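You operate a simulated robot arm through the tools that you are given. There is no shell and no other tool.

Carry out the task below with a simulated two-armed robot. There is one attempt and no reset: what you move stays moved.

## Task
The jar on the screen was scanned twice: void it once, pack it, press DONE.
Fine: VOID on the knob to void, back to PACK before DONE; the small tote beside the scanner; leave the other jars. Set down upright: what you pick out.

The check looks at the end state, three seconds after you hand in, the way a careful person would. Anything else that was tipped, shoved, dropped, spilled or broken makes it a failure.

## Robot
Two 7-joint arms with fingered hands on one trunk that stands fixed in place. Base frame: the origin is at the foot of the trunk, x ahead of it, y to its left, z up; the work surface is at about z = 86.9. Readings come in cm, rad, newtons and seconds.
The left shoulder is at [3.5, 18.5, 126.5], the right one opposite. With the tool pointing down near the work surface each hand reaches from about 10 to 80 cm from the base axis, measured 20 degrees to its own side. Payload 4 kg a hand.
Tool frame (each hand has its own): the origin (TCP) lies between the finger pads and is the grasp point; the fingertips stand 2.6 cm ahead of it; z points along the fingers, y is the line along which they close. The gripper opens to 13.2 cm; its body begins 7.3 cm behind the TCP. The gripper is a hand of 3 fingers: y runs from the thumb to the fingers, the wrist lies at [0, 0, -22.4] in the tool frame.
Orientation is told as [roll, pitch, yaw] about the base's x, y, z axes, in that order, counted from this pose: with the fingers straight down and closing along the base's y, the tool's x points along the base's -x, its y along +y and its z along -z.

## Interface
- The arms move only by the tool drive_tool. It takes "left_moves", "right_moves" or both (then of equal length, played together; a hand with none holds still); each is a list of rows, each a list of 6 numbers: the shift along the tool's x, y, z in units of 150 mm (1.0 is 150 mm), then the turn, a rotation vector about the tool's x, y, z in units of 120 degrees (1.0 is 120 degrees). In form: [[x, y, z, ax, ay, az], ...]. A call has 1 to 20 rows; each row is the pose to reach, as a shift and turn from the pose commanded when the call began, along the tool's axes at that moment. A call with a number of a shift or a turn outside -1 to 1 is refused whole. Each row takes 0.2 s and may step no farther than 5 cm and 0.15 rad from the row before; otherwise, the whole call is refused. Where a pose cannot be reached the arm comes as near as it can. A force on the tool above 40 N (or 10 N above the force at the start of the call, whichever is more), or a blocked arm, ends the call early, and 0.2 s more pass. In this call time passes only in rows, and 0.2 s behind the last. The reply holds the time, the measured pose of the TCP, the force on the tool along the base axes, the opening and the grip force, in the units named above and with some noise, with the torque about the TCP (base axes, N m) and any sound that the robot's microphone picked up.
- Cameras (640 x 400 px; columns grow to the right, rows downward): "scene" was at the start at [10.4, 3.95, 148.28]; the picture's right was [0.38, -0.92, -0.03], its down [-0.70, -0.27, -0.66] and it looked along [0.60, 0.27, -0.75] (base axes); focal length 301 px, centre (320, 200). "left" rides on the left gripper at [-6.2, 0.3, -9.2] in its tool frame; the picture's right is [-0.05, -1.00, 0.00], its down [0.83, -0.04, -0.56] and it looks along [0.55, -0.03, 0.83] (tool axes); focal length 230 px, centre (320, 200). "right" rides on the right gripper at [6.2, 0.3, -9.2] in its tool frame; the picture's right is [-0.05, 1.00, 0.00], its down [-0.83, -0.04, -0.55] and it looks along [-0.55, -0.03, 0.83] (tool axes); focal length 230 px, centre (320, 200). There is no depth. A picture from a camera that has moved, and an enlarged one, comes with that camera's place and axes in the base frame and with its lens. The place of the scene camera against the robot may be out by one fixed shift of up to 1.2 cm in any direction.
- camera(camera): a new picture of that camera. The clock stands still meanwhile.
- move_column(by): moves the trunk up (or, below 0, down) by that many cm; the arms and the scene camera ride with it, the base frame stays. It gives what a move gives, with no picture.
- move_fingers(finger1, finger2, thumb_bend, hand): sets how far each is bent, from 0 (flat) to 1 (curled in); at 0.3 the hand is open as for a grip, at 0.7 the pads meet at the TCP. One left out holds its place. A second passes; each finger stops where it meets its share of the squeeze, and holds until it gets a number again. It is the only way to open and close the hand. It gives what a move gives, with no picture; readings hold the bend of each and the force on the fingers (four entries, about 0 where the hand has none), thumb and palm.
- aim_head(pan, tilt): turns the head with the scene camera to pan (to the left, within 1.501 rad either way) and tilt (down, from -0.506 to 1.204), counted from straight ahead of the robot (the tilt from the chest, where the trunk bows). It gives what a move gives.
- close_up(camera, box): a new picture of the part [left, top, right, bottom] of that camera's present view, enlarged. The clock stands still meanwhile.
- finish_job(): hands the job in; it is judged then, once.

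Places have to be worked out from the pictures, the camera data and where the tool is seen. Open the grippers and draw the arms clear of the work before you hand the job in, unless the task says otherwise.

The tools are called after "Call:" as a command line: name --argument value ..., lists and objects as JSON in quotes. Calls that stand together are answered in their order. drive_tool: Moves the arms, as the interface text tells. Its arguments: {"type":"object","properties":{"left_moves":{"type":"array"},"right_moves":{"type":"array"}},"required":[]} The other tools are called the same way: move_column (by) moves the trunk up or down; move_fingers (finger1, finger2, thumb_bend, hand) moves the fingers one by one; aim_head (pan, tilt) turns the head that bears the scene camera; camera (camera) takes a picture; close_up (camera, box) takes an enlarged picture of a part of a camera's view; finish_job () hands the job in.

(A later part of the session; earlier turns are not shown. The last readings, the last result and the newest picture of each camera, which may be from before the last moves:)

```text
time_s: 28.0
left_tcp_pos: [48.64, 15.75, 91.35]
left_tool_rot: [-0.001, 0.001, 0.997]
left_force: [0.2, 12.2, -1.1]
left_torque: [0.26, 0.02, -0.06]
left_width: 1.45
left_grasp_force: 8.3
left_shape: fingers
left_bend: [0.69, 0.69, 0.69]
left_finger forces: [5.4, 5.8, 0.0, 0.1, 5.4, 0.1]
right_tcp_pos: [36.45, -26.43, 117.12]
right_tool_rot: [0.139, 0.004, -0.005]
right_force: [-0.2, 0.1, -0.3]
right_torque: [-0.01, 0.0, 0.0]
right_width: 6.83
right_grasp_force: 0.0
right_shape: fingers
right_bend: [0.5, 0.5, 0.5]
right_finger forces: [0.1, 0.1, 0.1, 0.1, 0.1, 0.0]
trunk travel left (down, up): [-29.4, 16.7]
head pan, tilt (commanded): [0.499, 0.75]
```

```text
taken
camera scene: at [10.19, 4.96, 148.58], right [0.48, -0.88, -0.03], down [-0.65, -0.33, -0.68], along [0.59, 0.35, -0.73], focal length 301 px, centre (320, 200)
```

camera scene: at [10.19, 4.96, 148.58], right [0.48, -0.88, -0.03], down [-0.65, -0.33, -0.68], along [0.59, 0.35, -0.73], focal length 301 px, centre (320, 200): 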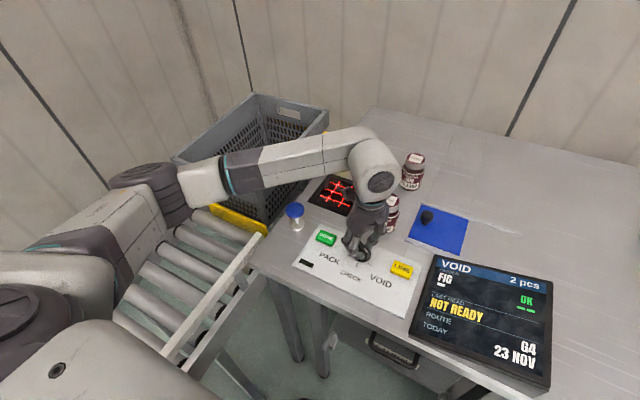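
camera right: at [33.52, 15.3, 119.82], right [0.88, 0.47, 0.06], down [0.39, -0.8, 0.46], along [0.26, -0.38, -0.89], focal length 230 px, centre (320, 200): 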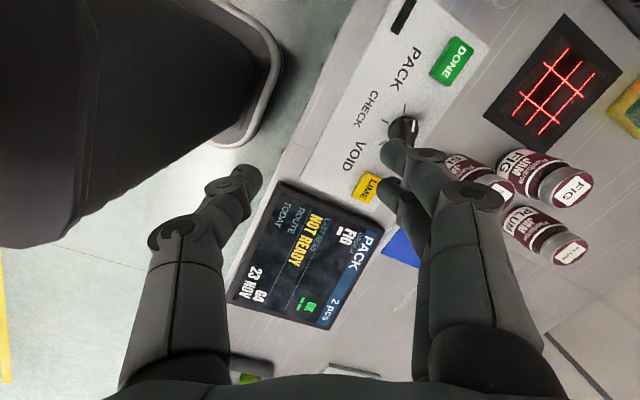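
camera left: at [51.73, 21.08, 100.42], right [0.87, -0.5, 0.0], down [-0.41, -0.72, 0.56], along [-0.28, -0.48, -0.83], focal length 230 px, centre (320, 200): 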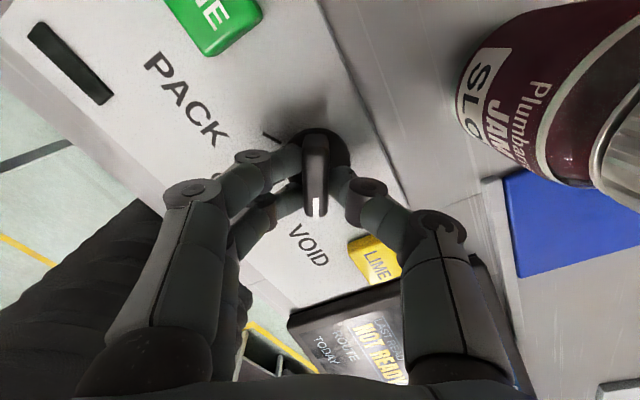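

The screen header now reads VOID. I open the fingers and lift straight up.

Call:
move_fingers --hand "left" --finger1 0.5 --finger2 0.5 --thumb_bend 0.5

Call:
drive_tool --left_moves '[[0, 0, -0.1, 0, 0, 0], [0, 0, -0.3, 0, 0, 0], [0, 0, -0.6, 0, 0, 0], [0, 0, -0.9, 0, 0, 0]]'

Call:
camera --camera "scene"

Call:
close_up --camera "scene" --box '[410, 250, 560, 380]'

Call:
camera --camera "left"

```text
time_s: 29.0
left_tcp_pos: [48.66, 15.56, 91.33]
left_tool_rot: [0.001, -0.001, 0.995]
left_force: [0.2, -0.1, 0.4]
left_torque: [-0.03, 0.0, 0.05]
left_width: 6.73
left_grasp_force: 0.0
left_shape: fingers
left_bend: [0.5, 0.5, 0.5]
left_finger forces: [0.0, 0.1, 0.0, 0.0, 0.1, 0.1]
right_tcp_pos: [36.42, -26.55, 117.12]
right_tool_rot: [0.141, 0.005, -0.003]
right_force: [-0.4, 0.5, 0.0]
right_torque: [0.02, -0.01, -0.01]
right_width: 6.81
right_grasp_force: 0.0
right_shape: fingers
right_bend: [0.5, 0.5, 0.5]
right_finger forces: [0.0, 0.0, 0.1, 0.0, 0.0, 0.0]
trunk travel left (down, up): [-29.4, 16.7]
head pan, tilt (commanded): [0.499, 0.75]
```

```text
time_s: 30.0
left_tcp_pos: [48.55, 15.63, 104.71]
left_tool_rot: [0.0, -0.001, 0.993]
left_force: [0.1, -0.1, 0.4]
left_torque: [0.04, -0.02, 0.01]
left_width: 6.74
left_grasp_force: 0.1
left_shape: fingers
left_bend: [0.5, 0.5, 0.5]
left_finger forces: [0.2, 0.0, 0.1, 0.0, 0.0, 0.1]
right_tcp_pos: [36.39, -26.5, 116.98]
right_tool_rot: [0.143, 0.004, -0.003]
right_force: [0.0, 1.0, 0.2]
right_torque: [0.02, 0.01, 0.02]
right_width: 6.84
right_grasp_force: 0.0
right_shape: fingers
right_bend: [0.5, 0.5, 0.5]
right_finger forces: [0.0, 0.0, 0.1, 0.2, 0.1, 0.1]
trunk travel left (down, up): [-29.4, 16.7]
head pan, tilt (commanded): [0.499, 0.75]
```

```text
taken
camera scene: at [10.14, 4.71, 148.59], right [0.48, -0.88, -0.04], down [-0.65, -0.33, -0.69], along [0.59, 0.35, -0.73], focal length 301 px, centre (320, 200)
```

scene: 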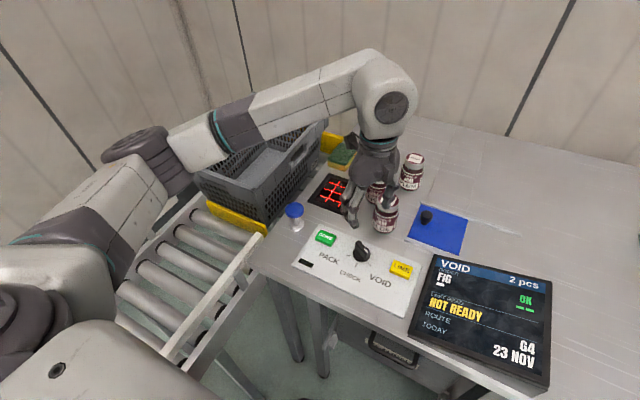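

```text
3.08 times, centred on (485, 315) of scene
camera zoom: at [10.14, 4.71, 148.59], right [0.48, -0.88, -0.04], down [-0.65, -0.33, -0.69], along [0.59, 0.35, -0.73], focal length 927 px, centre (-188, -154)
```

zoom: 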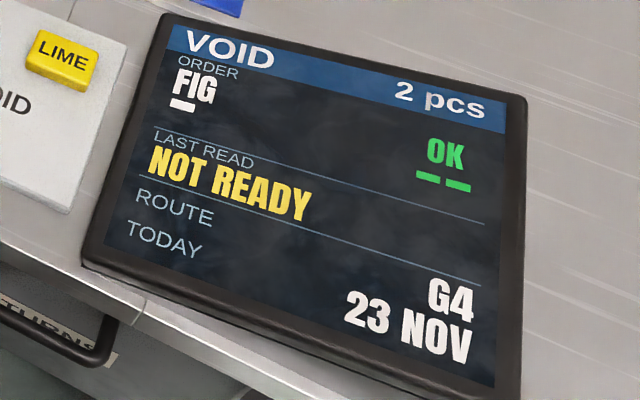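

```text
taken
camera left: at [51.71, 20.82, 113.93], right [0.87, -0.5, 0.0], down [-0.42, -0.72, 0.55], along [-0.28, -0.48, -0.83], focal length 230 px, centre (320, 200)
```

left: 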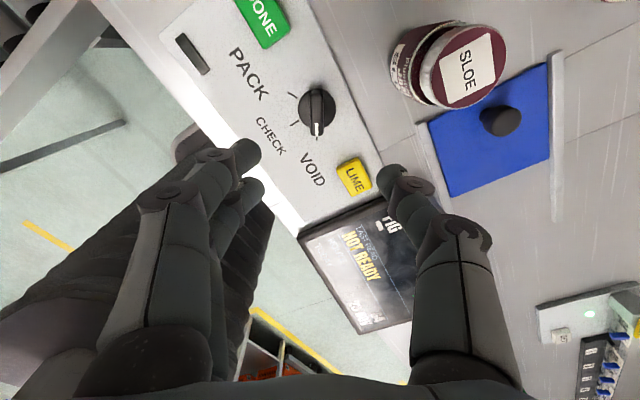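

VOID is set and the knob shows it. I now move the left hand up and over the FIG jar at yaw ≈ 75°, so the thumb and fingers avoid both neighbours and the barcode.

Call:
drive_tool --left_moves '[[-0.05, -0.05, -0.2, 0, 0, 0], [-0.25, -0.25, -0.22, 0, 0, -0.03], [-0.45, -0.45, -0.22, 0, 0, -0.06], [-0.65, -0.65, -0.22, 0, 0, -0.09], [-0.8, -0.8, -0.22, 0, 0, -0.12], [-0.937, -0.941, -0.22, 0, 0, -0.15]]'

Call:
move_fingers --hand "left" --finger1 0.44 --finger2 0.44 --thumb_bend 0.44

Call:
camera --camera "left"

Call:
camera --camera "scene"

```text
time_s: 31.4
left_tcp_pos: [68.1, 19.46, 108.0]
left_tool_rot: [0.001, -0.001, 1.309]
left_force: [0.3, 0.2, 0.4]
left_torque: [0.03, -0.02, 0.01]
left_width: 6.75
left_grasp_force: 0.1
left_shape: fingers
left_bend: [0.5, 0.5, 0.5]
left_finger forces: [0.0, 0.0, 0.0, 0.0, 0.0, 0.0]
right_tcp_pos: [36.45, -26.59, 117.0]
right_tool_rot: [0.14, 0.005, -0.003]
right_force: [-0.6, -0.2, -0.1]
right_torque: [-0.04, 0.02, -0.02]
right_width: 6.85
right_grasp_force: 0.0
right_shape: fingers
right_bend: [0.5, 0.5, 0.5]
right_finger forces: [0.1, 0.1, 0.1, 0.1, 0.0, 0.0]
trunk travel left (down, up): [-29.4, 16.7]
head pan, tilt (commanded): [0.499, 0.75]
```

```text
time_s: 32.4
left_tcp_pos: [68.06, 19.6, 107.96]
left_tool_rot: [0.0, -0.001, 1.309]
left_force: [0.4, 0.4, 0.1]
left_torque: [0.03, 0.0, 0.0]
left_width: 8.74
left_grasp_force: 0.0
left_shape: fingers
left_bend: [0.44, 0.44, 0.44]
left_finger forces: [0.0, 0.1, 0.0, 0.0, 0.0, 0.1]
right_tcp_pos: [36.58, -26.51, 117.12]
right_tool_rot: [0.142, 0.005, -0.004]
right_force: [0.2, 0.6, 0.2]
right_torque: [0.01, -0.04, 0.0]
right_width: 6.82
right_grasp_force: 0.1
right_shape: fingers
right_bend: [0.5, 0.5, 0.5]
right_finger forces: [0.0, 0.1, 0.0, 0.0, 0.0, 0.0]
trunk travel left (down, up): [-29.4, 16.7]
head pan, tilt (commanded): [0.499, 0.75]
```

```text
taken
camera left: at [69.37, 25.62, 117.23], right [0.98, -0.21, 0.0], down [-0.17, -0.81, 0.56], along [-0.12, -0.54, -0.83], focal length 230 px, centre (320, 200)
```

left: 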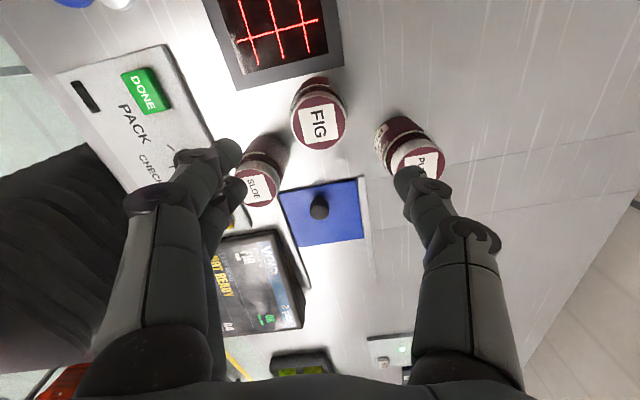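

```text
taken
camera scene: at [10.21, 4.75, 148.58], right [0.48, -0.88, -0.04], down [-0.65, -0.33, -0.69], along [0.59, 0.35, -0.73], focal length 301 px, centre (320, 200)
```

scene: 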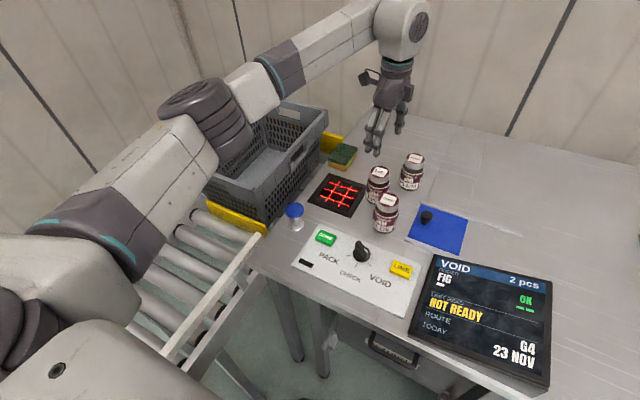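

FIG's lid lies on the tool axis. I zoom in to verify centring and the neighbour clearances.

Call:
close_up --camera "left" --box '[220, 60, 460, 210]'

```text
2.67 times, centred on (340, 135) of left
camera zoom: at [69.37, 25.62, 117.23], right [0.98, -0.21, 0.0], down [-0.17, -0.81, 0.56], along [-0.12, -0.54, -0.83], focal length 614 px, centre (267, 373)
```

zoom: 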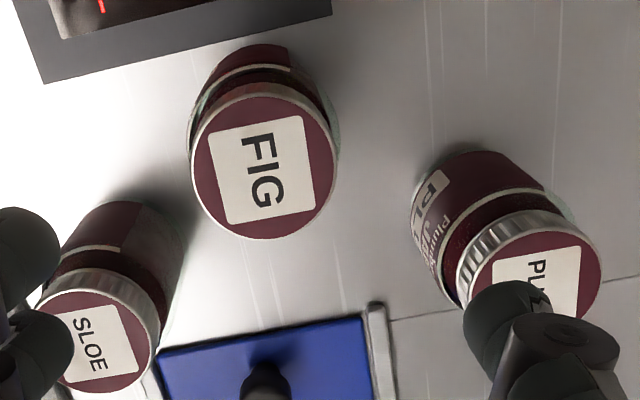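

FIG is about 0.35 cm off in tool −x. I correct that, add 3° of yaw to balance the neighbours, and descend to TCP z ≈ 99 for a check.

Call:
drive_tool --left_moves '[[-0.023, 0, 0.15, 0, 0, -0.025], [-0.023, 0, 0.35, 0, 0, -0.025], [-0.023, 0, 0.6, 0, 0, -0.025]]'

Call:
camera --camera "left"

Call:
close_up --camera "scene" --box '[330, 100, 450, 240]'

```text
time_s: 33.2
left_tcp_pos: [68.26, 20.0, 98.87]
left_tool_rot: [0.0, -0.002, 1.363]
left_force: [0.2, 0.1, 0.7]
left_torque: [0.01, 0.02, 0.0]
left_width: 8.74
left_grasp_force: 0.1
left_shape: fingers
left_bend: [0.44, 0.44, 0.44]
left_finger forces: [0.1, 0.0, 0.0, 0.0, 0.0, 0.0]
right_tcp_pos: [36.6, -26.49, 117.03]
right_tool_rot: [0.141, 0.005, -0.003]
right_force: [-0.2, -0.1, 0.5]
right_torque: [0.05, -0.01, 0.03]
right_width: 6.82
right_grasp_force: 0.1
right_shape: fingers
right_bend: [0.5, 0.5, 0.5]
right_finger forces: [0.1, 0.0, 0.0, 0.1, 0.1, 0.0]
trunk travel left (down, up): [-29.4, 16.7]
head pan, tilt (commanded): [0.499, 0.75]
```

```text
taken
camera left: at [69.17, 26.08, 108.09], right [0.99, -0.16, 0.0], down [-0.13, -0.82, 0.56], along [-0.09, -0.55, -0.83], focal length 230 px, centre (320, 200)
```

left: 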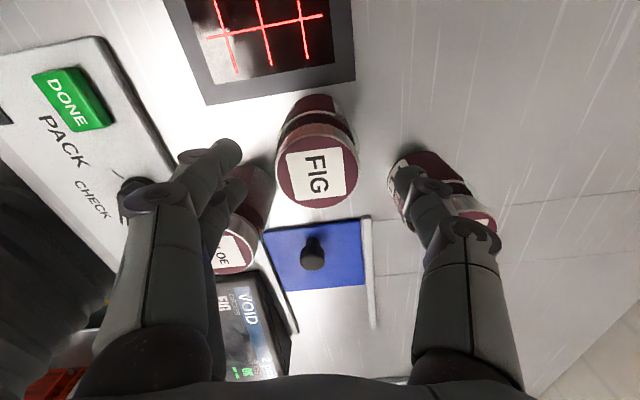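

```text
2.86 times, centred on (390, 170) of scene
camera zoom: at [10.25, 4.77, 148.57], right [0.48, -0.88, -0.04], down [-0.65, -0.33, -0.69], along [0.59, 0.35, -0.73], focal length 861 px, centre (120, 286)
```

zoom: 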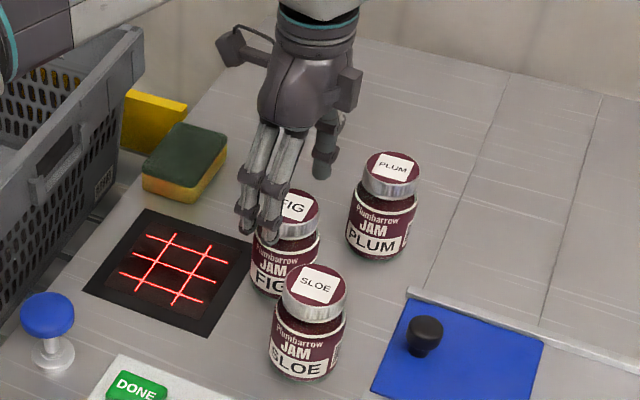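

Everything lines up: fingers clear SLOE by about 1.5 cm and thumb clears PLUM. I descend to the grasp height (TCP z ≈ 93.3).

Call:
drive_tool --left_moves '[[-0.012, 0, 0.1, 0, 0, 0], [-0.012, 0, 0.2, 0, 0, 0], [-0.012, 0, 0.3, 0, 0, 0], [-0.012, 0, 0.371, 0, 0, 0]]'

Call:
camera --camera "left"

Call:
close_up --camera "scene" --box '[330, 100, 450, 240]'

```text
time_s: 34.2
left_tcp_pos: [68.15, 20.15, 93.39]
left_tool_rot: [-0.001, -0.001, 1.359]
left_force: [0.3, 0.5, -0.2]
left_torque: [0.04, 0.01, 0.02]
left_width: 8.76
left_grasp_force: 0.0
left_shape: fingers
left_bend: [0.44, 0.44, 0.44]
left_finger forces: [0.1, 0.1, 0.0, 0.0, 0.0, 0.1]
right_tcp_pos: [36.51, -26.6, 116.96]
right_tool_rot: [0.14, 0.005, -0.003]
right_force: [0.3, 0.3, 0.5]
right_torque: [-0.01, -0.01, 0.0]
right_width: 6.85
right_grasp_force: 0.2
right_shape: fingers
right_bend: [0.5, 0.5, 0.5]
right_finger forces: [0.0, 0.1, 0.0, 0.1, 0.0, 0.1]
trunk travel left (down, up): [-29.4, 16.7]
head pan, tilt (commanded): [0.499, 0.75]
```

```text
taken
camera left: at [69.26, 26.25, 102.62], right [0.99, -0.16, 0.0], down [-0.13, -0.82, 0.56], along [-0.09, -0.55, -0.83], focal length 230 px, centre (320, 200)
```

left: 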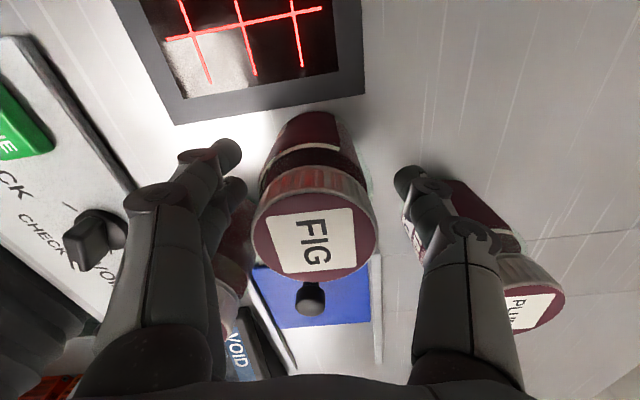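

```text
2.86 times, centred on (390, 170) of scene
camera zoom: at [10.22, 4.77, 148.58], right [0.48, -0.88, -0.04], down [-0.65, -0.33, -0.69], along [0.59, 0.35, -0.73], focal length 861 px, centre (120, 286)
```

zoom: 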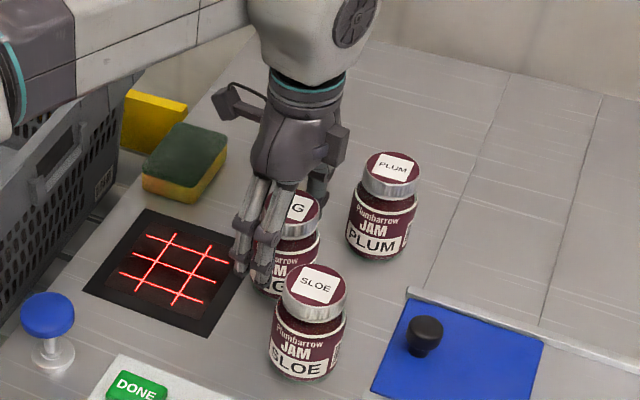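

No contact so far. Closing the hand on FIG.

Call:
move_fingers --hand "left" --finger1 0.62 --finger2 0.62 --thumb_bend 0.62

Call:
camera --camera "left"

```text
time_s: 35.2
left_tcp_pos: [68.3, 20.16, 93.42]
left_tool_rot: [0.0, 0.002, 1.363]
left_force: [-1.5, -0.4, 0.0]
left_torque: [0.03, 0.02, 0.02]
left_width: 5.41
left_grasp_force: 11.2
left_shape: fingers
left_bend: [0.55, 0.54, 0.57]
left_finger forces: [5.2, 6.2, 0.0, 0.1, 10.4, 0.1]
right_tcp_pos: [36.35, -26.62, 116.99]
right_tool_rot: [0.141, 0.006, -0.005]
right_force: [-0.4, -0.4, -0.5]
right_torque: [0.0, 0.02, -0.03]
right_width: 6.83
right_grasp_force: 0.0
right_shape: fingers
right_bend: [0.5, 0.5, 0.5]
right_finger forces: [0.0, 0.1, 0.0, 0.0, 0.0, 0.0]
trunk travel left (down, up): [-29.4, 16.7]
head pan, tilt (commanded): [0.499, 0.75]
```

```text
taken
camera left: at [69.24, 26.25, 102.63], right [0.99, -0.16, 0.0], down [-0.13, -0.82, 0.56], along [-0.09, -0.55, -0.83], focal length 230 px, centre (320, 200)
```

left: 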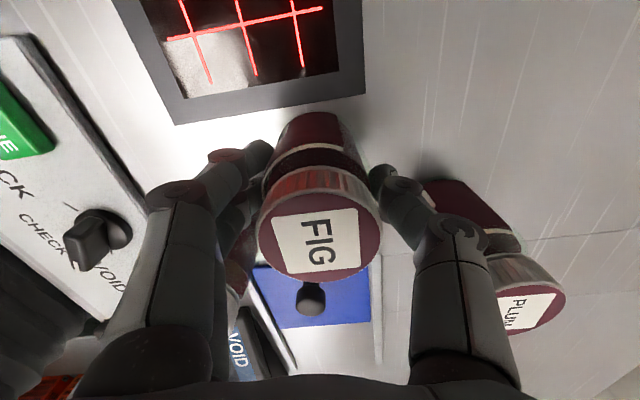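

The grip holds at 11 N. I lift straight up slowly and watch the load.

Call:
drive_tool --left_moves '[[0, 0, -0.05, 0, 0, 0], [0, 0, -0.1, 0, 0, 0], [0, 0, -0.17, 0, 0, 0]]'

Call:
camera --camera "left"

Call:
close_up --camera "scene" --box '[330, 100, 450, 240]'

```text
time_s: 36.0
left_tcp_pos: [68.26, 20.35, 96.12]
left_tool_rot: [-0.001, 0.001, 1.359]
left_force: [1.0, 0.3, -2.6]
left_torque: [-0.04, -0.03, -0.02]
left_width: 5.42
left_grasp_force: 10.5
left_shape: fingers
left_bend: [0.55, 0.54, 0.57]
left_finger forces: [5.0, 6.0, 0.0, 0.1, 10.8, 0.0]
right_tcp_pos: [36.49, -26.47, 116.94]
right_tool_rot: [0.141, 0.006, -0.004]
right_force: [0.4, 0.4, -1.0]
right_torque: [-0.01, -0.02, -0.02]
right_width: 6.84
right_grasp_force: 0.0
right_shape: fingers
right_bend: [0.5, 0.5, 0.5]
right_finger forces: [0.0, 0.1, 0.1, 0.1, 0.0, 0.0]
trunk travel left (down, up): [-29.4, 16.7]
head pan, tilt (commanded): [0.499, 0.75]
```

```text
taken
camera left: at [69.28, 26.33, 105.25], right [0.99, -0.16, 0.0], down [-0.13, -0.82, 0.55], along [-0.09, -0.55, -0.83], focal length 230 px, centre (320, 200)
```

left: 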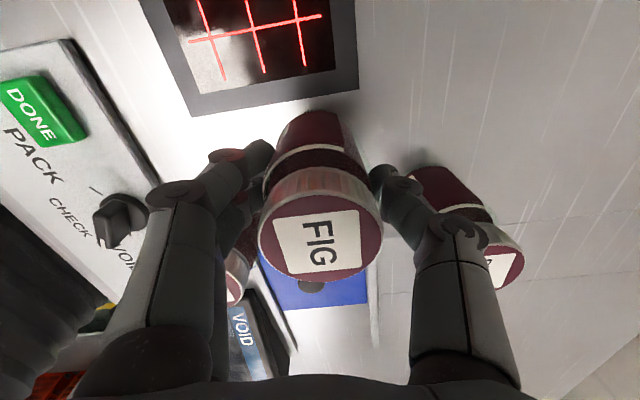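

```text
2.86 times, centred on (390, 170) of scene
camera zoom: at [10.23, 4.77, 148.58], right [0.48, -0.88, -0.04], down [-0.65, -0.33, -0.69], along [0.59, 0.35, -0.73], focal length 861 px, centre (120, 286)
```

zoom: 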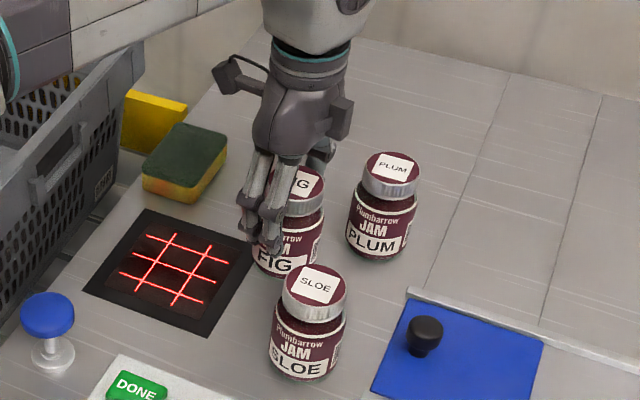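

FIG is lifted with about 2.6 N of load and the neighbours are undisturbed. I raise it well clear of the other jars.

Call:
drive_tool --left_moves '[[0, 0, -0.15, 0, 0, 0], [0, 0, -0.35, 0, 0, 0], [0, 0, -0.55, 0, 0, 0], [0, 0, -0.75, 0, 0, 0], [0, 0, -0.867, 0, 0, 0]]'

Call:
drive_tool --left_moves '[[0.019, 0.091, 0, 0, 0, 0.065], [0.037, 0.183, 0, 0, 0, 0.13], [0.056, 0.274, 0, 0, 0, 0.195], [0.075, 0.366, 0, 0, 0, 0.26], [0.094, 0.457, 0, 0, 0, 0.325], [0.112, 0.548, 0, 0, 0, 0.39], [0.131, 0.64, 0, 0, 0, 0.455], [0.15, 0.731, 0, 0, 0, 0.52], [0.168, 0.823, 0, 0, 0, 0.585], [0.187, 0.914, 0, 0, 0, 0.65]]'

Call:
camera --camera "scene"

Call:
camera --camera "left"

```text
time_s: 37.2
left_tcp_pos: [68.47, 20.26, 109.14]
left_tool_rot: [0.0, 0.001, 1.361]
left_force: [-0.9, 0.9, -3.0]
left_torque: [-0.01, -0.03, -0.01]
left_width: 5.42
left_grasp_force: 10.7
left_shape: fingers
left_bend: [0.55, 0.54, 0.57]
left_finger forces: [5.2, 6.0, 0.1, 0.1, 10.8, 0.0]
right_tcp_pos: [36.47, -26.48, 116.92]
right_tool_rot: [0.141, 0.005, -0.002]
right_force: [-0.1, -0.4, 0.4]
right_torque: [0.02, 0.01, 0.01]
right_width: 6.82
right_grasp_force: 0.1
right_shape: fingers
right_bend: [0.5, 0.5, 0.5]
right_finger forces: [0.0, 0.0, 0.0, 0.1, 0.0, 0.0]
trunk travel left (down, up): [-29.4, 16.7]
head pan, tilt (commanded): [0.499, 0.75]
```

```text
time_s: 39.4
left_tcp_pos: [54.24, 20.21, 109.07]
left_tool_rot: [-0.001, 0.0, -0.002]
left_force: [-1.1, 0.1, -3.8]
left_torque: [0.01, -0.02, -0.01]
left_width: 5.4
left_grasp_force: 11.5
left_shape: fingers
left_bend: [0.55, 0.54, 0.57]
left_finger forces: [5.1, 6.0, 0.0, 0.1, 10.8, 0.1]
right_tcp_pos: [36.39, -26.6, 116.97]
right_tool_rot: [0.14, 0.004, -0.003]
right_force: [-0.1, 0.3, 0.0]
right_torque: [-0.01, 0.0, 0.01]
right_width: 6.84
right_grasp_force: 0.0
right_shape: fingers
right_bend: [0.5, 0.5, 0.5]
right_finger forces: [0.0, 0.0, 0.0, 0.0, 0.0, 0.1]
trunk travel left (down, up): [-29.4, 16.7]
head pan, tilt (commanded): [0.499, 0.75]
```

```text
taken
camera scene: at [10.18, 4.79, 148.58], right [0.48, -0.88, -0.04], down [-0.65, -0.33, -0.69], along [0.59, 0.35, -0.73], focal length 301 px, centre (320, 200)
```

scene: 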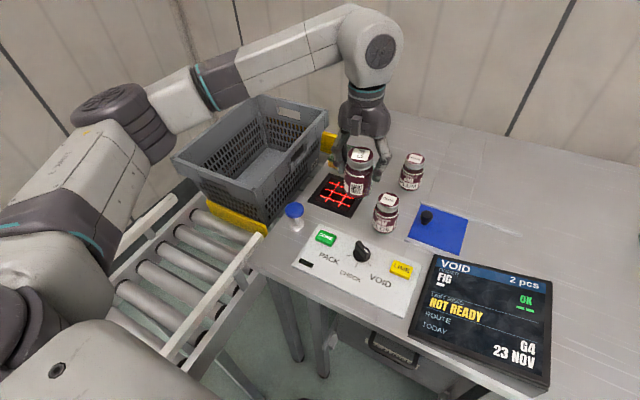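

```text
taken
camera left: at [60.52, 20.58, 118.21], right [0.05, -1.0, 0.0], down [-0.83, -0.04, 0.56], along [-0.55, -0.03, -0.83], focal length 230 px, centre (320, 200)
```

left: 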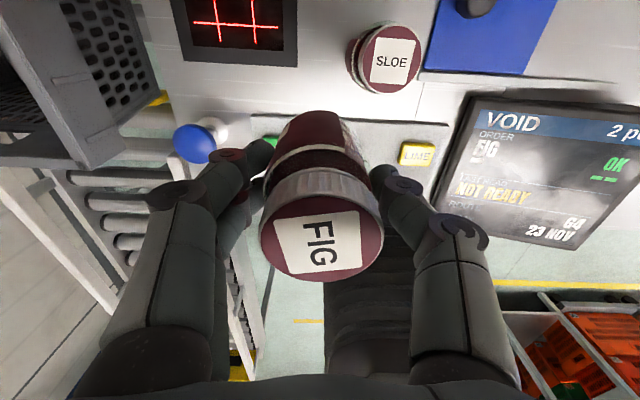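

Let me check the barcode on the held jar with a close-up from the scene camera.

Call:
close_up --camera "scene" --box '[310, 90, 420, 220]'

```text
3.08 times, centred on (365, 155) of scene
camera zoom: at [10.18, 4.79, 148.58], right [0.48, -0.88, -0.04], down [-0.65, -0.33, -0.69], along [0.59, 0.35, -0.73], focal length 927 px, centre (182, 338)
```

zoom: 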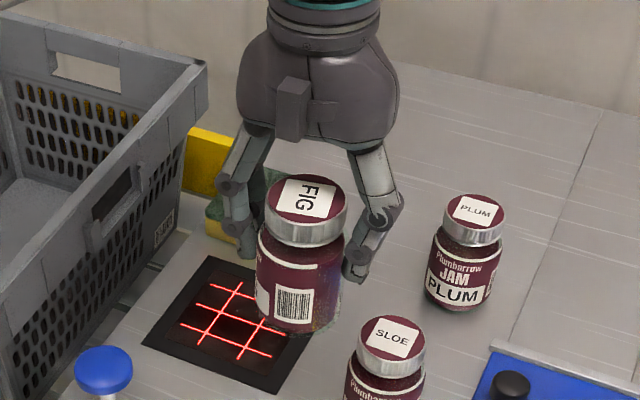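

The barcode is uncovered and faces the robot (azimuth ≈ 191°). I back away from the scanner and yaw +19°, then tilt the hand forward 70° so the barcode turns downward, staged over the panel and not yet above the scanner.

Call:
drive_tool --left_moves '[[0.1, 0, 0, 0, 0, -0.04], [0.2, 0, 0, 0, 0, -0.08], [0.31, 0, 0, 0, 0, -0.12], [0.413, 0.013, 0, 0, 0, -0.158]]'

Call:
drive_tool --left_moves '[[0, 0, 0, -0.0124, -0.0637, 0], [0, 0, 0, -0.0248, -0.1273, 0], [0, 0, 0, -0.0371, -0.191, 0], [0, 0, 0, -0.0495, -0.2546, 0], [0, 0, 0, -0.0619, -0.3183, 0], [0, 0, 0, -0.0743, -0.3819, 0], [0, 0, 0, -0.0867, -0.4456, 0], [0, 0, 0, -0.099, -0.5092, 0], [0, 0, 0, -0.1114, -0.5728, 0]]'

Call:
camera --camera "scene"

Call:
camera --camera "left"

```text
time_s: 40.4
left_tcp_pos: [48.18, 20.54, 109.03]
left_tool_rot: [0.0, -0.001, 0.332]
left_force: [-0.2, 0.0, -4.0]
left_torque: [0.01, -0.02, 0.0]
left_width: 5.43
left_grasp_force: 11.4
left_shape: fingers
left_bend: [0.55, 0.54, 0.57]
left_finger forces: [5.1, 5.9, 0.2, 0.1, 10.8, 0.1]
right_tcp_pos: [36.43, -26.45, 116.96]
right_tool_rot: [0.142, 0.005, -0.004]
right_force: [0.1, -0.9, -0.2]
right_torque: [-0.02, 0.03, 0.0]
right_width: 6.83
right_grasp_force: 0.0
right_shape: fingers
right_bend: [0.5, 0.5, 0.5]
right_finger forces: [0.0, 0.0, 0.0, 0.0, 0.1, 0.0]
trunk travel left (down, up): [-29.4, 16.7]
head pan, tilt (commanded): [0.499, 0.75]
```

```text
time_s: 42.4
left_tcp_pos: [48.14, 20.39, 109.12]
left_tool_rot: [0.489, -1.177, -0.001]
left_force: [0.4, 0.0, -4.0]
left_torque: [-0.04, 0.04, 0.01]
left_width: 5.37
left_grasp_force: 11.3
left_shape: fingers
left_bend: [0.56, 0.54, 0.57]
left_finger forces: [4.5, 6.4, 0.1, 0.0, 11.1, 0.0]
right_tcp_pos: [36.49, -26.74, 117.02]
right_tool_rot: [0.143, 0.005, -0.004]
right_force: [-0.9, -0.4, 0.4]
right_torque: [0.0, 0.01, -0.03]
right_width: 6.83
right_grasp_force: 0.1
right_shape: fingers
right_bend: [0.5, 0.5, 0.5]
right_finger forces: [0.0, 0.0, 0.1, 0.0, 0.0, 0.0]
trunk travel left (down, up): [-29.4, 16.7]
head pan, tilt (commanded): [0.499, 0.75]
```

```text
taken
camera scene: at [10.23, 4.53, 148.59], right [0.48, -0.88, -0.04], down [-0.65, -0.33, -0.69], along [0.59, 0.35, -0.73], focal length 301 px, centre (320, 200)
```

scene: 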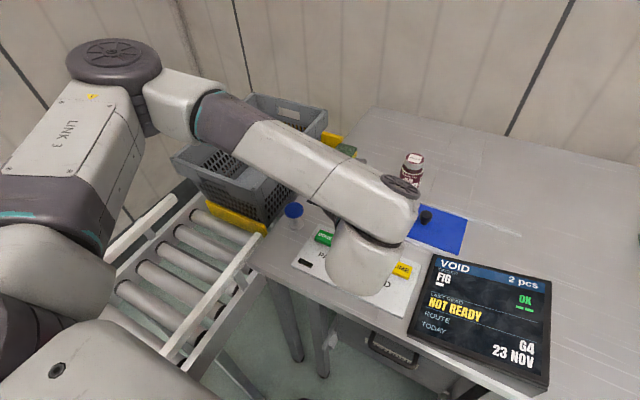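

```text
taken
camera left: at [42.87, 16.29, 117.97], right [0.45, -0.88, -0.13], down [-0.75, -0.3, -0.59], along [0.48, 0.37, -0.8], focal length 230 px, centre (320, 200)
```

left: 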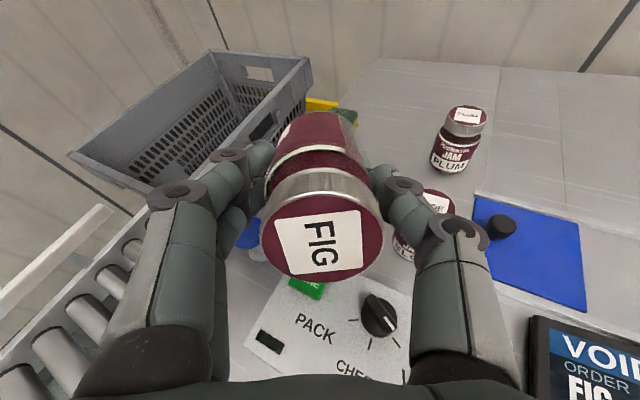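

The tilted pose was reached with the grip steady. I advance partway toward the scanner and lower a little, still short of the window, to check clearances.

Call:
drive_tool --left_moves '[[0.03, -0.005, 0.175, 0, 0, 0], [0.06, -0.01, 0.35, 0, 0, 0], [0.091, -0.0156, 0.526, 0, 0, 0]]'

Call:
camera --camera "scene"

Call:
camera --camera "left"

Call:
camera --camera "right"

```text
time_s: 43.2
left_tcp_pos: [54.18, 24.1, 105.03]
left_tool_rot: [0.481, -1.173, 0.006]
left_force: [-0.2, 0.8, -4.8]
left_torque: [-0.03, 0.07, 0.03]
left_width: 5.42
left_grasp_force: 10.7
left_shape: fingers
left_bend: [0.56, 0.54, 0.57]
left_finger forces: [4.5, 6.4, 0.0, 0.0, 11.2, 0.1]
right_tcp_pos: [36.52, -26.41, 117.03]
right_tool_rot: [0.139, 0.006, -0.004]
right_force: [0.5, -0.3, 0.0]
right_torque: [-0.03, 0.0, 0.03]
right_width: 6.84
right_grasp_force: 0.1
right_shape: fingers
right_bend: [0.5, 0.5, 0.5]
right_finger forces: [0.0, 0.0, 0.0, 0.0, 0.1, 0.0]
trunk travel left (down, up): [-29.4, 16.7]
head pan, tilt (commanded): [0.499, 0.75]
```

```text
taken
camera scene: at [10.27, 4.87, 148.57], right [0.48, -0.88, -0.03], down [-0.65, -0.33, -0.68], along [0.59, 0.35, -0.73], focal length 301 px, centre (320, 200)
```

scene: 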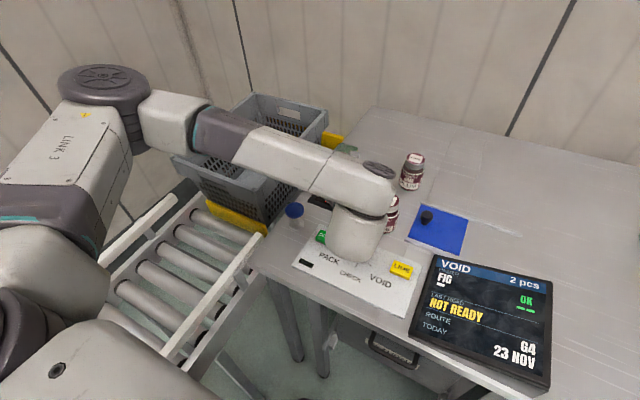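

```text
taken
camera left: at [48.9, 20.01, 113.91], right [0.45, -0.88, -0.13], down [-0.75, -0.3, -0.58], along [0.48, 0.36, -0.8], focal length 230 px, centre (320, 200)
```

left: 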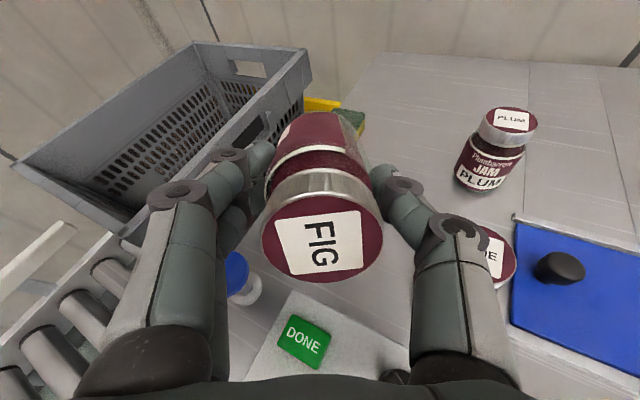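

```text
taken
camera right: at [30.51, -27.45, 126.17], right [0.06, 0.99, 0.14], down [0.83, -0.12, 0.54], along [0.55, 0.09, -0.83], focal length 230 px, centre (320, 200)
```

right: 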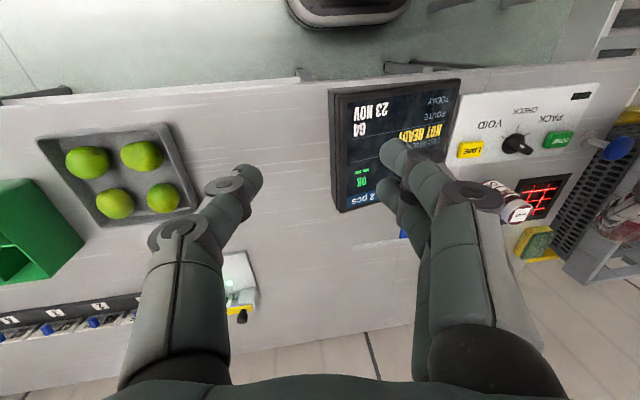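

Clear all around. Now I slide the barcode over the centre of the scanner window, about 7–8 cm above it.

Call:
drive_tool --left_moves '[[0.065, -0.017, 0.237, 0, 0, 0], [0.131, -0.035, 0.473, 0, 0, 0], [0.196, -0.052, 0.71, 0, 0, 0]]'

Call:
camera --camera "scene"

Call:
close_up --camera "scene" --box '[410, 250, 560, 380]'

Call:
camera --camera "left"

```text
time_s: 44.0
left_tcp_pos: [61.94, 28.44, 98.66]
left_tool_rot: [0.484, -1.173, 0.006]
left_force: [0.0, 0.3, -3.5]
left_torque: [-0.04, 0.08, -0.02]
left_width: 5.37
left_grasp_force: 10.5
left_shape: fingers
left_bend: [0.56, 0.54, 0.57]
left_finger forces: [4.4, 6.3, 0.0, 0.1, 11.2, 0.0]
right_tcp_pos: [36.6, -26.52, 116.94]
right_tool_rot: [0.141, 0.007, -0.005]
right_force: [-0.7, 0.3, -0.3]
right_torque: [-0.01, -0.02, -0.02]
right_width: 6.83
right_grasp_force: 0.0
right_shape: fingers
right_bend: [0.5, 0.5, 0.5]
right_finger forces: [0.1, 0.0, 0.0, 0.0, 0.0, 0.0]
trunk travel left (down, up): [-29.4, 16.7]
head pan, tilt (commanded): [0.499, 0.75]
```

```text
taken
camera scene: at [10.31, 4.77, 148.57], right [0.48, -0.88, -0.04], down [-0.65, -0.33, -0.68], along [0.59, 0.35, -0.73], focal length 301 px, centre (320, 200)
```

scene: 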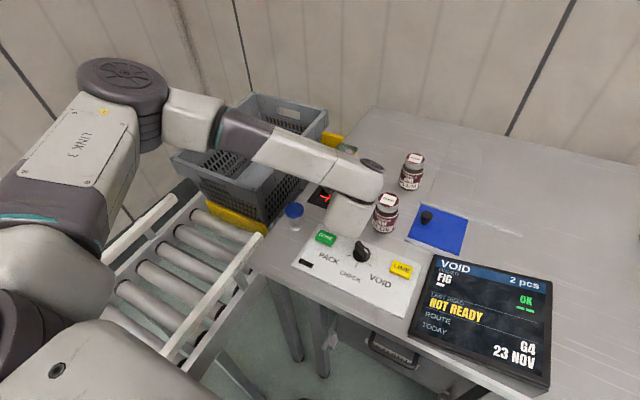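

```text
3.08 times, centred on (485, 315) of scene
camera zoom: at [10.31, 4.77, 148.57], right [0.48, -0.88, -0.04], down [-0.65, -0.33, -0.68], along [0.59, 0.35, -0.73], focal length 927 px, centre (-188, -154)
```

zoom: 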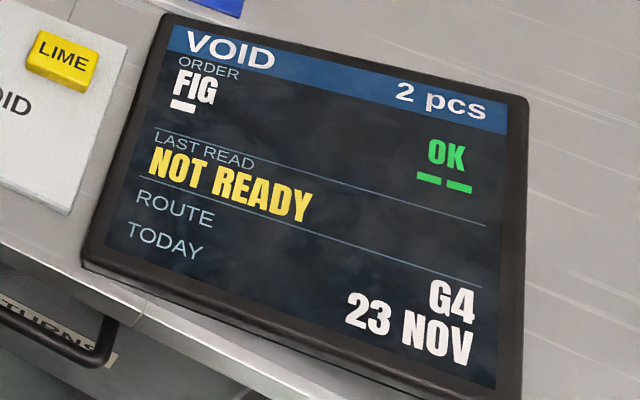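

```text
taken
camera left: at [56.74, 24.34, 107.41], right [0.45, -0.88, -0.13], down [-0.75, -0.3, -0.58], along [0.48, 0.36, -0.8], focal length 230 px, centre (320, 200)
```

left: 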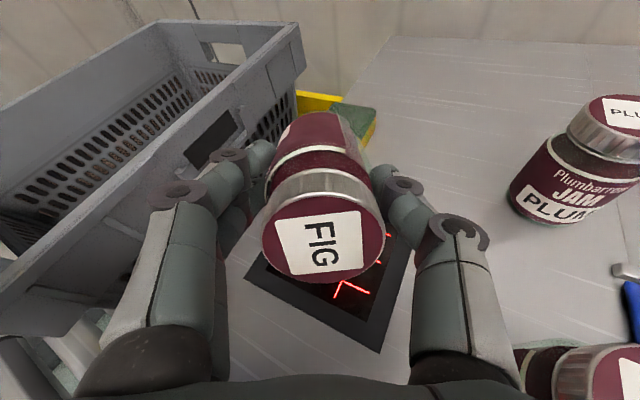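

No read yet. I hold still here for a moment to allow dwell time.

Call:
drive_tool --left_moves '[[0, 0, 0, 0, 0, 0], [0, 0, 0, 0, 0, 0], [0, 0, 0, 0, 0, 0]]'

Call:
close_up --camera "scene" --box '[410, 250, 560, 380]'

```text
time_s: 44.8
left_tcp_pos: [61.91, 28.3, 98.57]
left_tool_rot: [0.483, -1.173, 0.005]
left_force: [0.5, -0.5, -3.3]
left_torque: [-0.05, 0.03, 0.0]
left_width: 5.38
left_grasp_force: 10.9
left_shape: fingers
left_bend: [0.56, 0.54, 0.57]
left_finger forces: [4.4, 6.4, 0.0, 0.0, 11.1, 0.0]
right_tcp_pos: [36.46, -26.58, 117.08]
right_tool_rot: [0.141, 0.004, -0.003]
right_force: [-0.6, -0.2, 0.6]
right_torque: [0.01, 0.03, -0.02]
right_width: 6.84
right_grasp_force: 0.0
right_shape: fingers
right_bend: [0.5, 0.5, 0.5]
right_finger forces: [0.0, 0.0, 0.0, 0.1, 0.1, 0.0]
trunk travel left (down, up): [-29.4, 16.7]
head pan, tilt (commanded): [0.499, 0.75]
```

```text
3.08 times, centred on (485, 315) of scene
camera zoom: at [10.21, 4.78, 148.58], right [0.48, -0.88, -0.04], down [-0.65, -0.33, -0.69], along [0.59, 0.35, -0.73], focal length 927 px, centre (-188, -154)
```

zoom: 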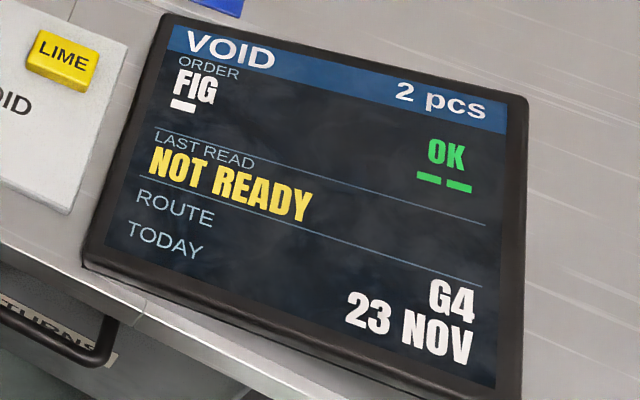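

Still nothing, so it may be too far away. I lower 3 cm (barcode about 4.6 cm above the glass).

Call:
drive_tool --left_moves '[[0.0615, -0.012, 0.0228, 0, 0, 0], [0.123, -0.0239, 0.0456, 0, 0, 0], [0.1845, -0.0359, 0.0684, 0, 0, 0], [0.1845, -0.0359, 0.0684, 0, 0, 0]]'

Call:
camera --camera "scene"

Call:
close_up --camera "scene" --box '[410, 250, 560, 380]'

Call:
camera --camera "left"

```text
time_s: 45.8
left_tcp_pos: [62.04, 28.36, 95.63]
left_tool_rot: [0.483, -1.174, 0.006]
left_force: [0.6, 0.3, -4.0]
left_torque: [0.0, 0.07, 0.0]
left_width: 5.37
left_grasp_force: 10.5
left_shape: fingers
left_bend: [0.56, 0.54, 0.57]
left_finger forces: [4.4, 6.4, 0.1, 0.1, 11.0, 0.0]
right_tcp_pos: [36.4, -26.64, 117.03]
right_tool_rot: [0.14, 0.006, -0.004]
right_force: [0.3, -0.7, 0.2]
right_torque: [0.01, 0.0, 0.02]
right_width: 6.82
right_grasp_force: 0.0
right_shape: fingers
right_bend: [0.5, 0.5, 0.5]
right_finger forces: [0.1, 0.1, 0.1, 0.0, 0.1, 0.0]
trunk travel left (down, up): [-29.4, 16.7]
head pan, tilt (commanded): [0.499, 0.75]
```

```text
taken
camera scene: at [10.22, 4.79, 148.58], right [0.48, -0.88, -0.04], down [-0.65, -0.33, -0.69], along [0.59, 0.35, -0.73], focal length 301 px, centre (320, 200)
```

scene: 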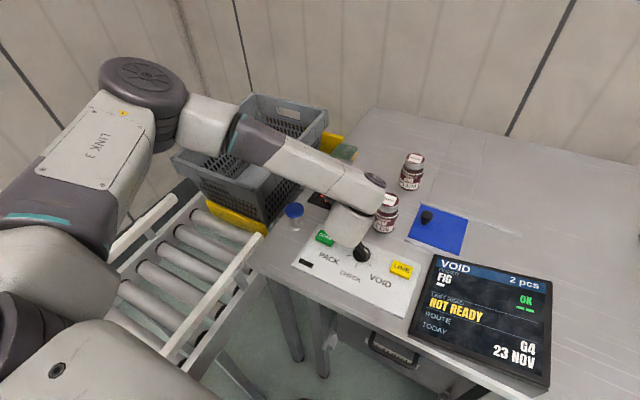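

```text
3.08 times, centred on (485, 315) of scene
camera zoom: at [10.22, 4.79, 148.58], right [0.48, -0.88, -0.04], down [-0.65, -0.33, -0.69], along [0.59, 0.35, -0.73], focal length 927 px, centre (-188, -154)
```

zoom: 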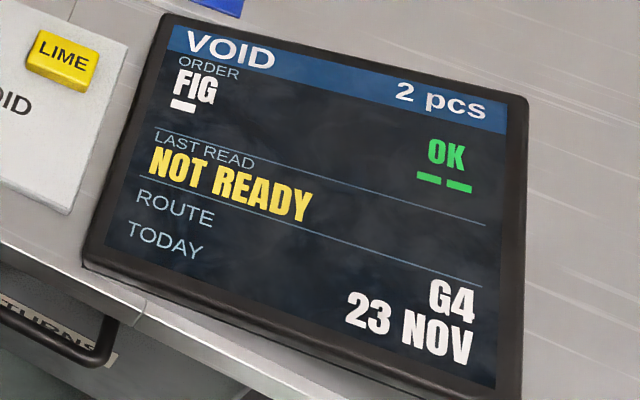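

```text
taken
camera left: at [56.83, 24.34, 104.45], right [0.45, -0.88, -0.13], down [-0.75, -0.3, -0.58], along [0.48, 0.36, -0.8], focal length 230 px, centre (320, 200)
```

left: 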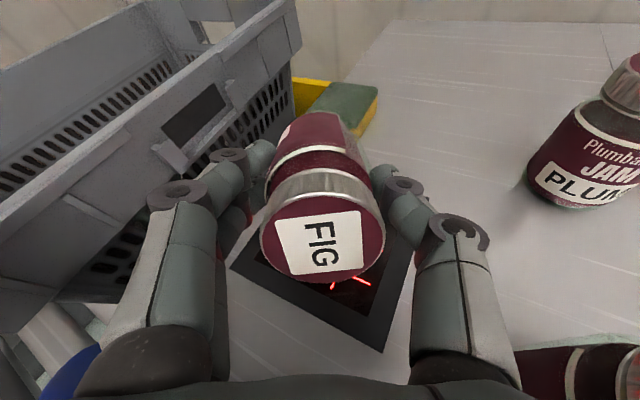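

Still no read at 4.6 cm with the barcode tilted about 20° off vertical. I tilt a further 12° so the barcode faces almost straight down, raising slightly for clearance.

Call:
drive_tool --left_moves '[[-0.0115, 0, -0.0258, -0.0064, -0.0327, 0], [-0.0229, -0.0005, -0.0517, -0.0127, -0.0655, 0], [-0.0344, -0.0011, -0.0775, -0.0191, -0.0982, 0], [-0.0344, -0.0011, -0.0775, -0.0191, -0.0982, 0]]'

Call:
camera --camera "scene"

Call:
close_up --camera "scene" --box '[270, 170, 430, 290]'

```text
time_s: 46.8
left_tcp_pos: [61.24, 27.8, 96.49]
left_tool_rot: [0.939, -1.334, -0.431]
left_force: [-0.7, -0.5, -4.0]
left_torque: [-0.08, 0.08, 0.0]
left_width: 5.33
left_grasp_force: 10.8
left_shape: fingers
left_bend: [0.56, 0.54, 0.57]
left_finger forces: [4.3, 6.4, 0.1, 0.0, 11.0, 0.1]
right_tcp_pos: [36.41, -26.6, 117.03]
right_tool_rot: [0.142, 0.006, -0.003]
right_force: [0.4, -0.7, -0.2]
right_torque: [0.0, 0.0, 0.02]
right_width: 6.83
right_grasp_force: 0.1
right_shape: fingers
right_bend: [0.5, 0.5, 0.5]
right_finger forces: [0.0, 0.0, 0.1, 0.0, 0.1, 0.0]
trunk travel left (down, up): [-29.4, 16.7]
head pan, tilt (commanded): [0.499, 0.75]
```

```text
taken
camera scene: at [10.23, 4.8, 148.58], right [0.48, -0.88, -0.04], down [-0.65, -0.33, -0.69], along [0.59, 0.35, -0.73], focal length 301 px, centre (320, 200)
```

scene: 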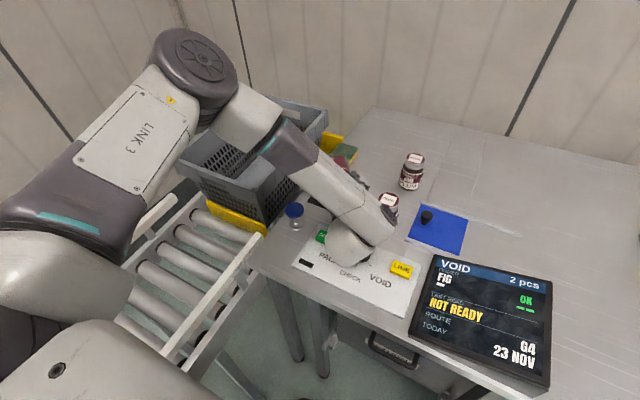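

```text
3.33 times, centred on (350, 230) of scene
camera zoom: at [10.23, 4.8, 148.58], right [0.48, -0.88, -0.04], down [-0.65, -0.33, -0.69], along [0.59, 0.35, -0.73], focal length 1004 px, centre (220, 100)
```

zoom: 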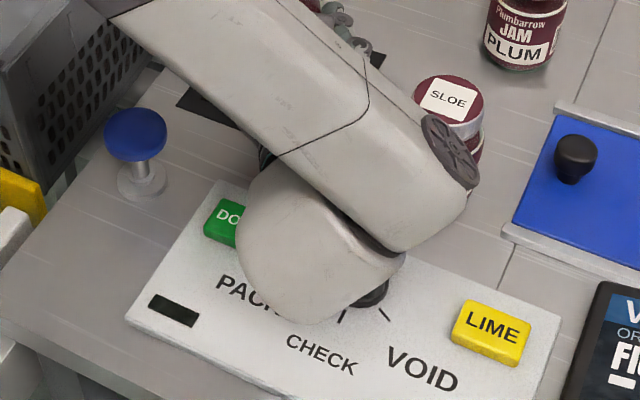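

Still no read even with the barcode facing straight down, so the reader itself may be the "NOT READY" item. I back out along the same path and inspect the scanner and the things around it.

Call:
drive_tool --left_moves '[[-0.12, 0.0284, -0.15, 0.0048, 0.0246, 0], [-0.237, 0.0568, -0.302, 0.0096, 0.0491, 0], [-0.356, 0.0853, -0.4526, 0.0143, 0.0737, 0], [-0.4745, 0.1137, -0.6035, 0.0191, 0.0982, 0]]'

Call:
camera --camera "scene"

Call:
camera --camera "left"

```text
time_s: 47.8
left_tcp_pos: [53.98, 24.14, 105.04]
left_tool_rot: [0.481, -1.174, 0.008]
left_force: [-1.0, 0.2, -3.2]
left_torque: [-0.04, 0.06, -0.02]
left_width: 5.34
left_grasp_force: 10.8
left_shape: fingers
left_bend: [0.56, 0.54, 0.57]
left_finger forces: [4.2, 6.4, 0.0, 0.1, 11.2, 0.0]
right_tcp_pos: [36.46, -26.43, 117.02]
right_tool_rot: [0.141, 0.005, -0.003]
right_force: [-0.1, -0.2, -0.7]
right_torque: [0.04, 0.0, 0.01]
right_width: 6.86
right_grasp_force: 0.1
right_shape: fingers
right_bend: [0.5, 0.5, 0.5]
right_finger forces: [0.0, 0.1, 0.0, 0.1, 0.1, 0.0]
trunk travel left (down, up): [-29.4, 16.7]
head pan, tilt (commanded): [0.499, 0.75]
```

```text
taken
camera scene: at [10.11, 4.78, 148.59], right [0.48, -0.88, -0.03], down [-0.65, -0.33, -0.69], along [0.59, 0.35, -0.73], focal length 301 px, centre (320, 200)
```

scene: 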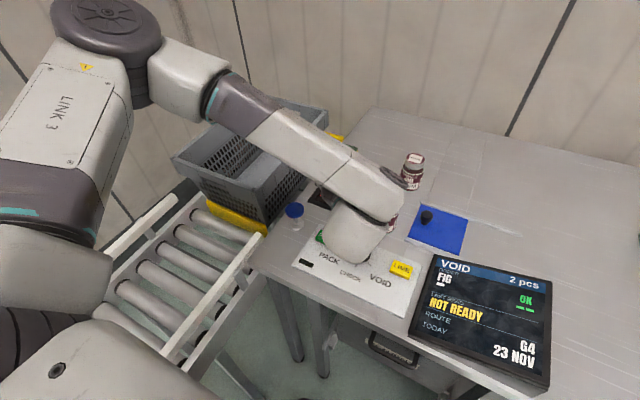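

```text
taken
camera left: at [48.73, 20.08, 113.76], right [0.45, -0.88, -0.13], down [-0.75, -0.3, -0.58], along [0.48, 0.36, -0.8], focal length 230 px, centre (320, 200)
```

left: 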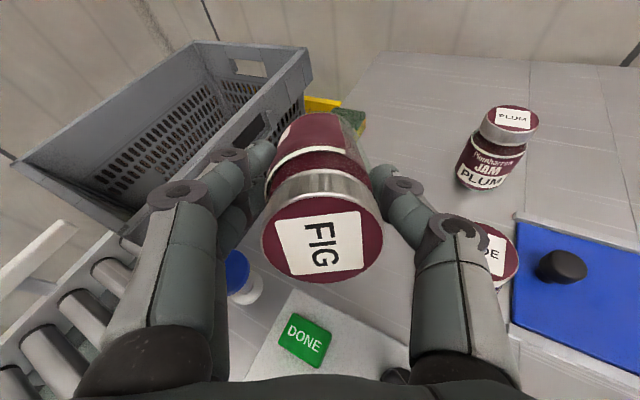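

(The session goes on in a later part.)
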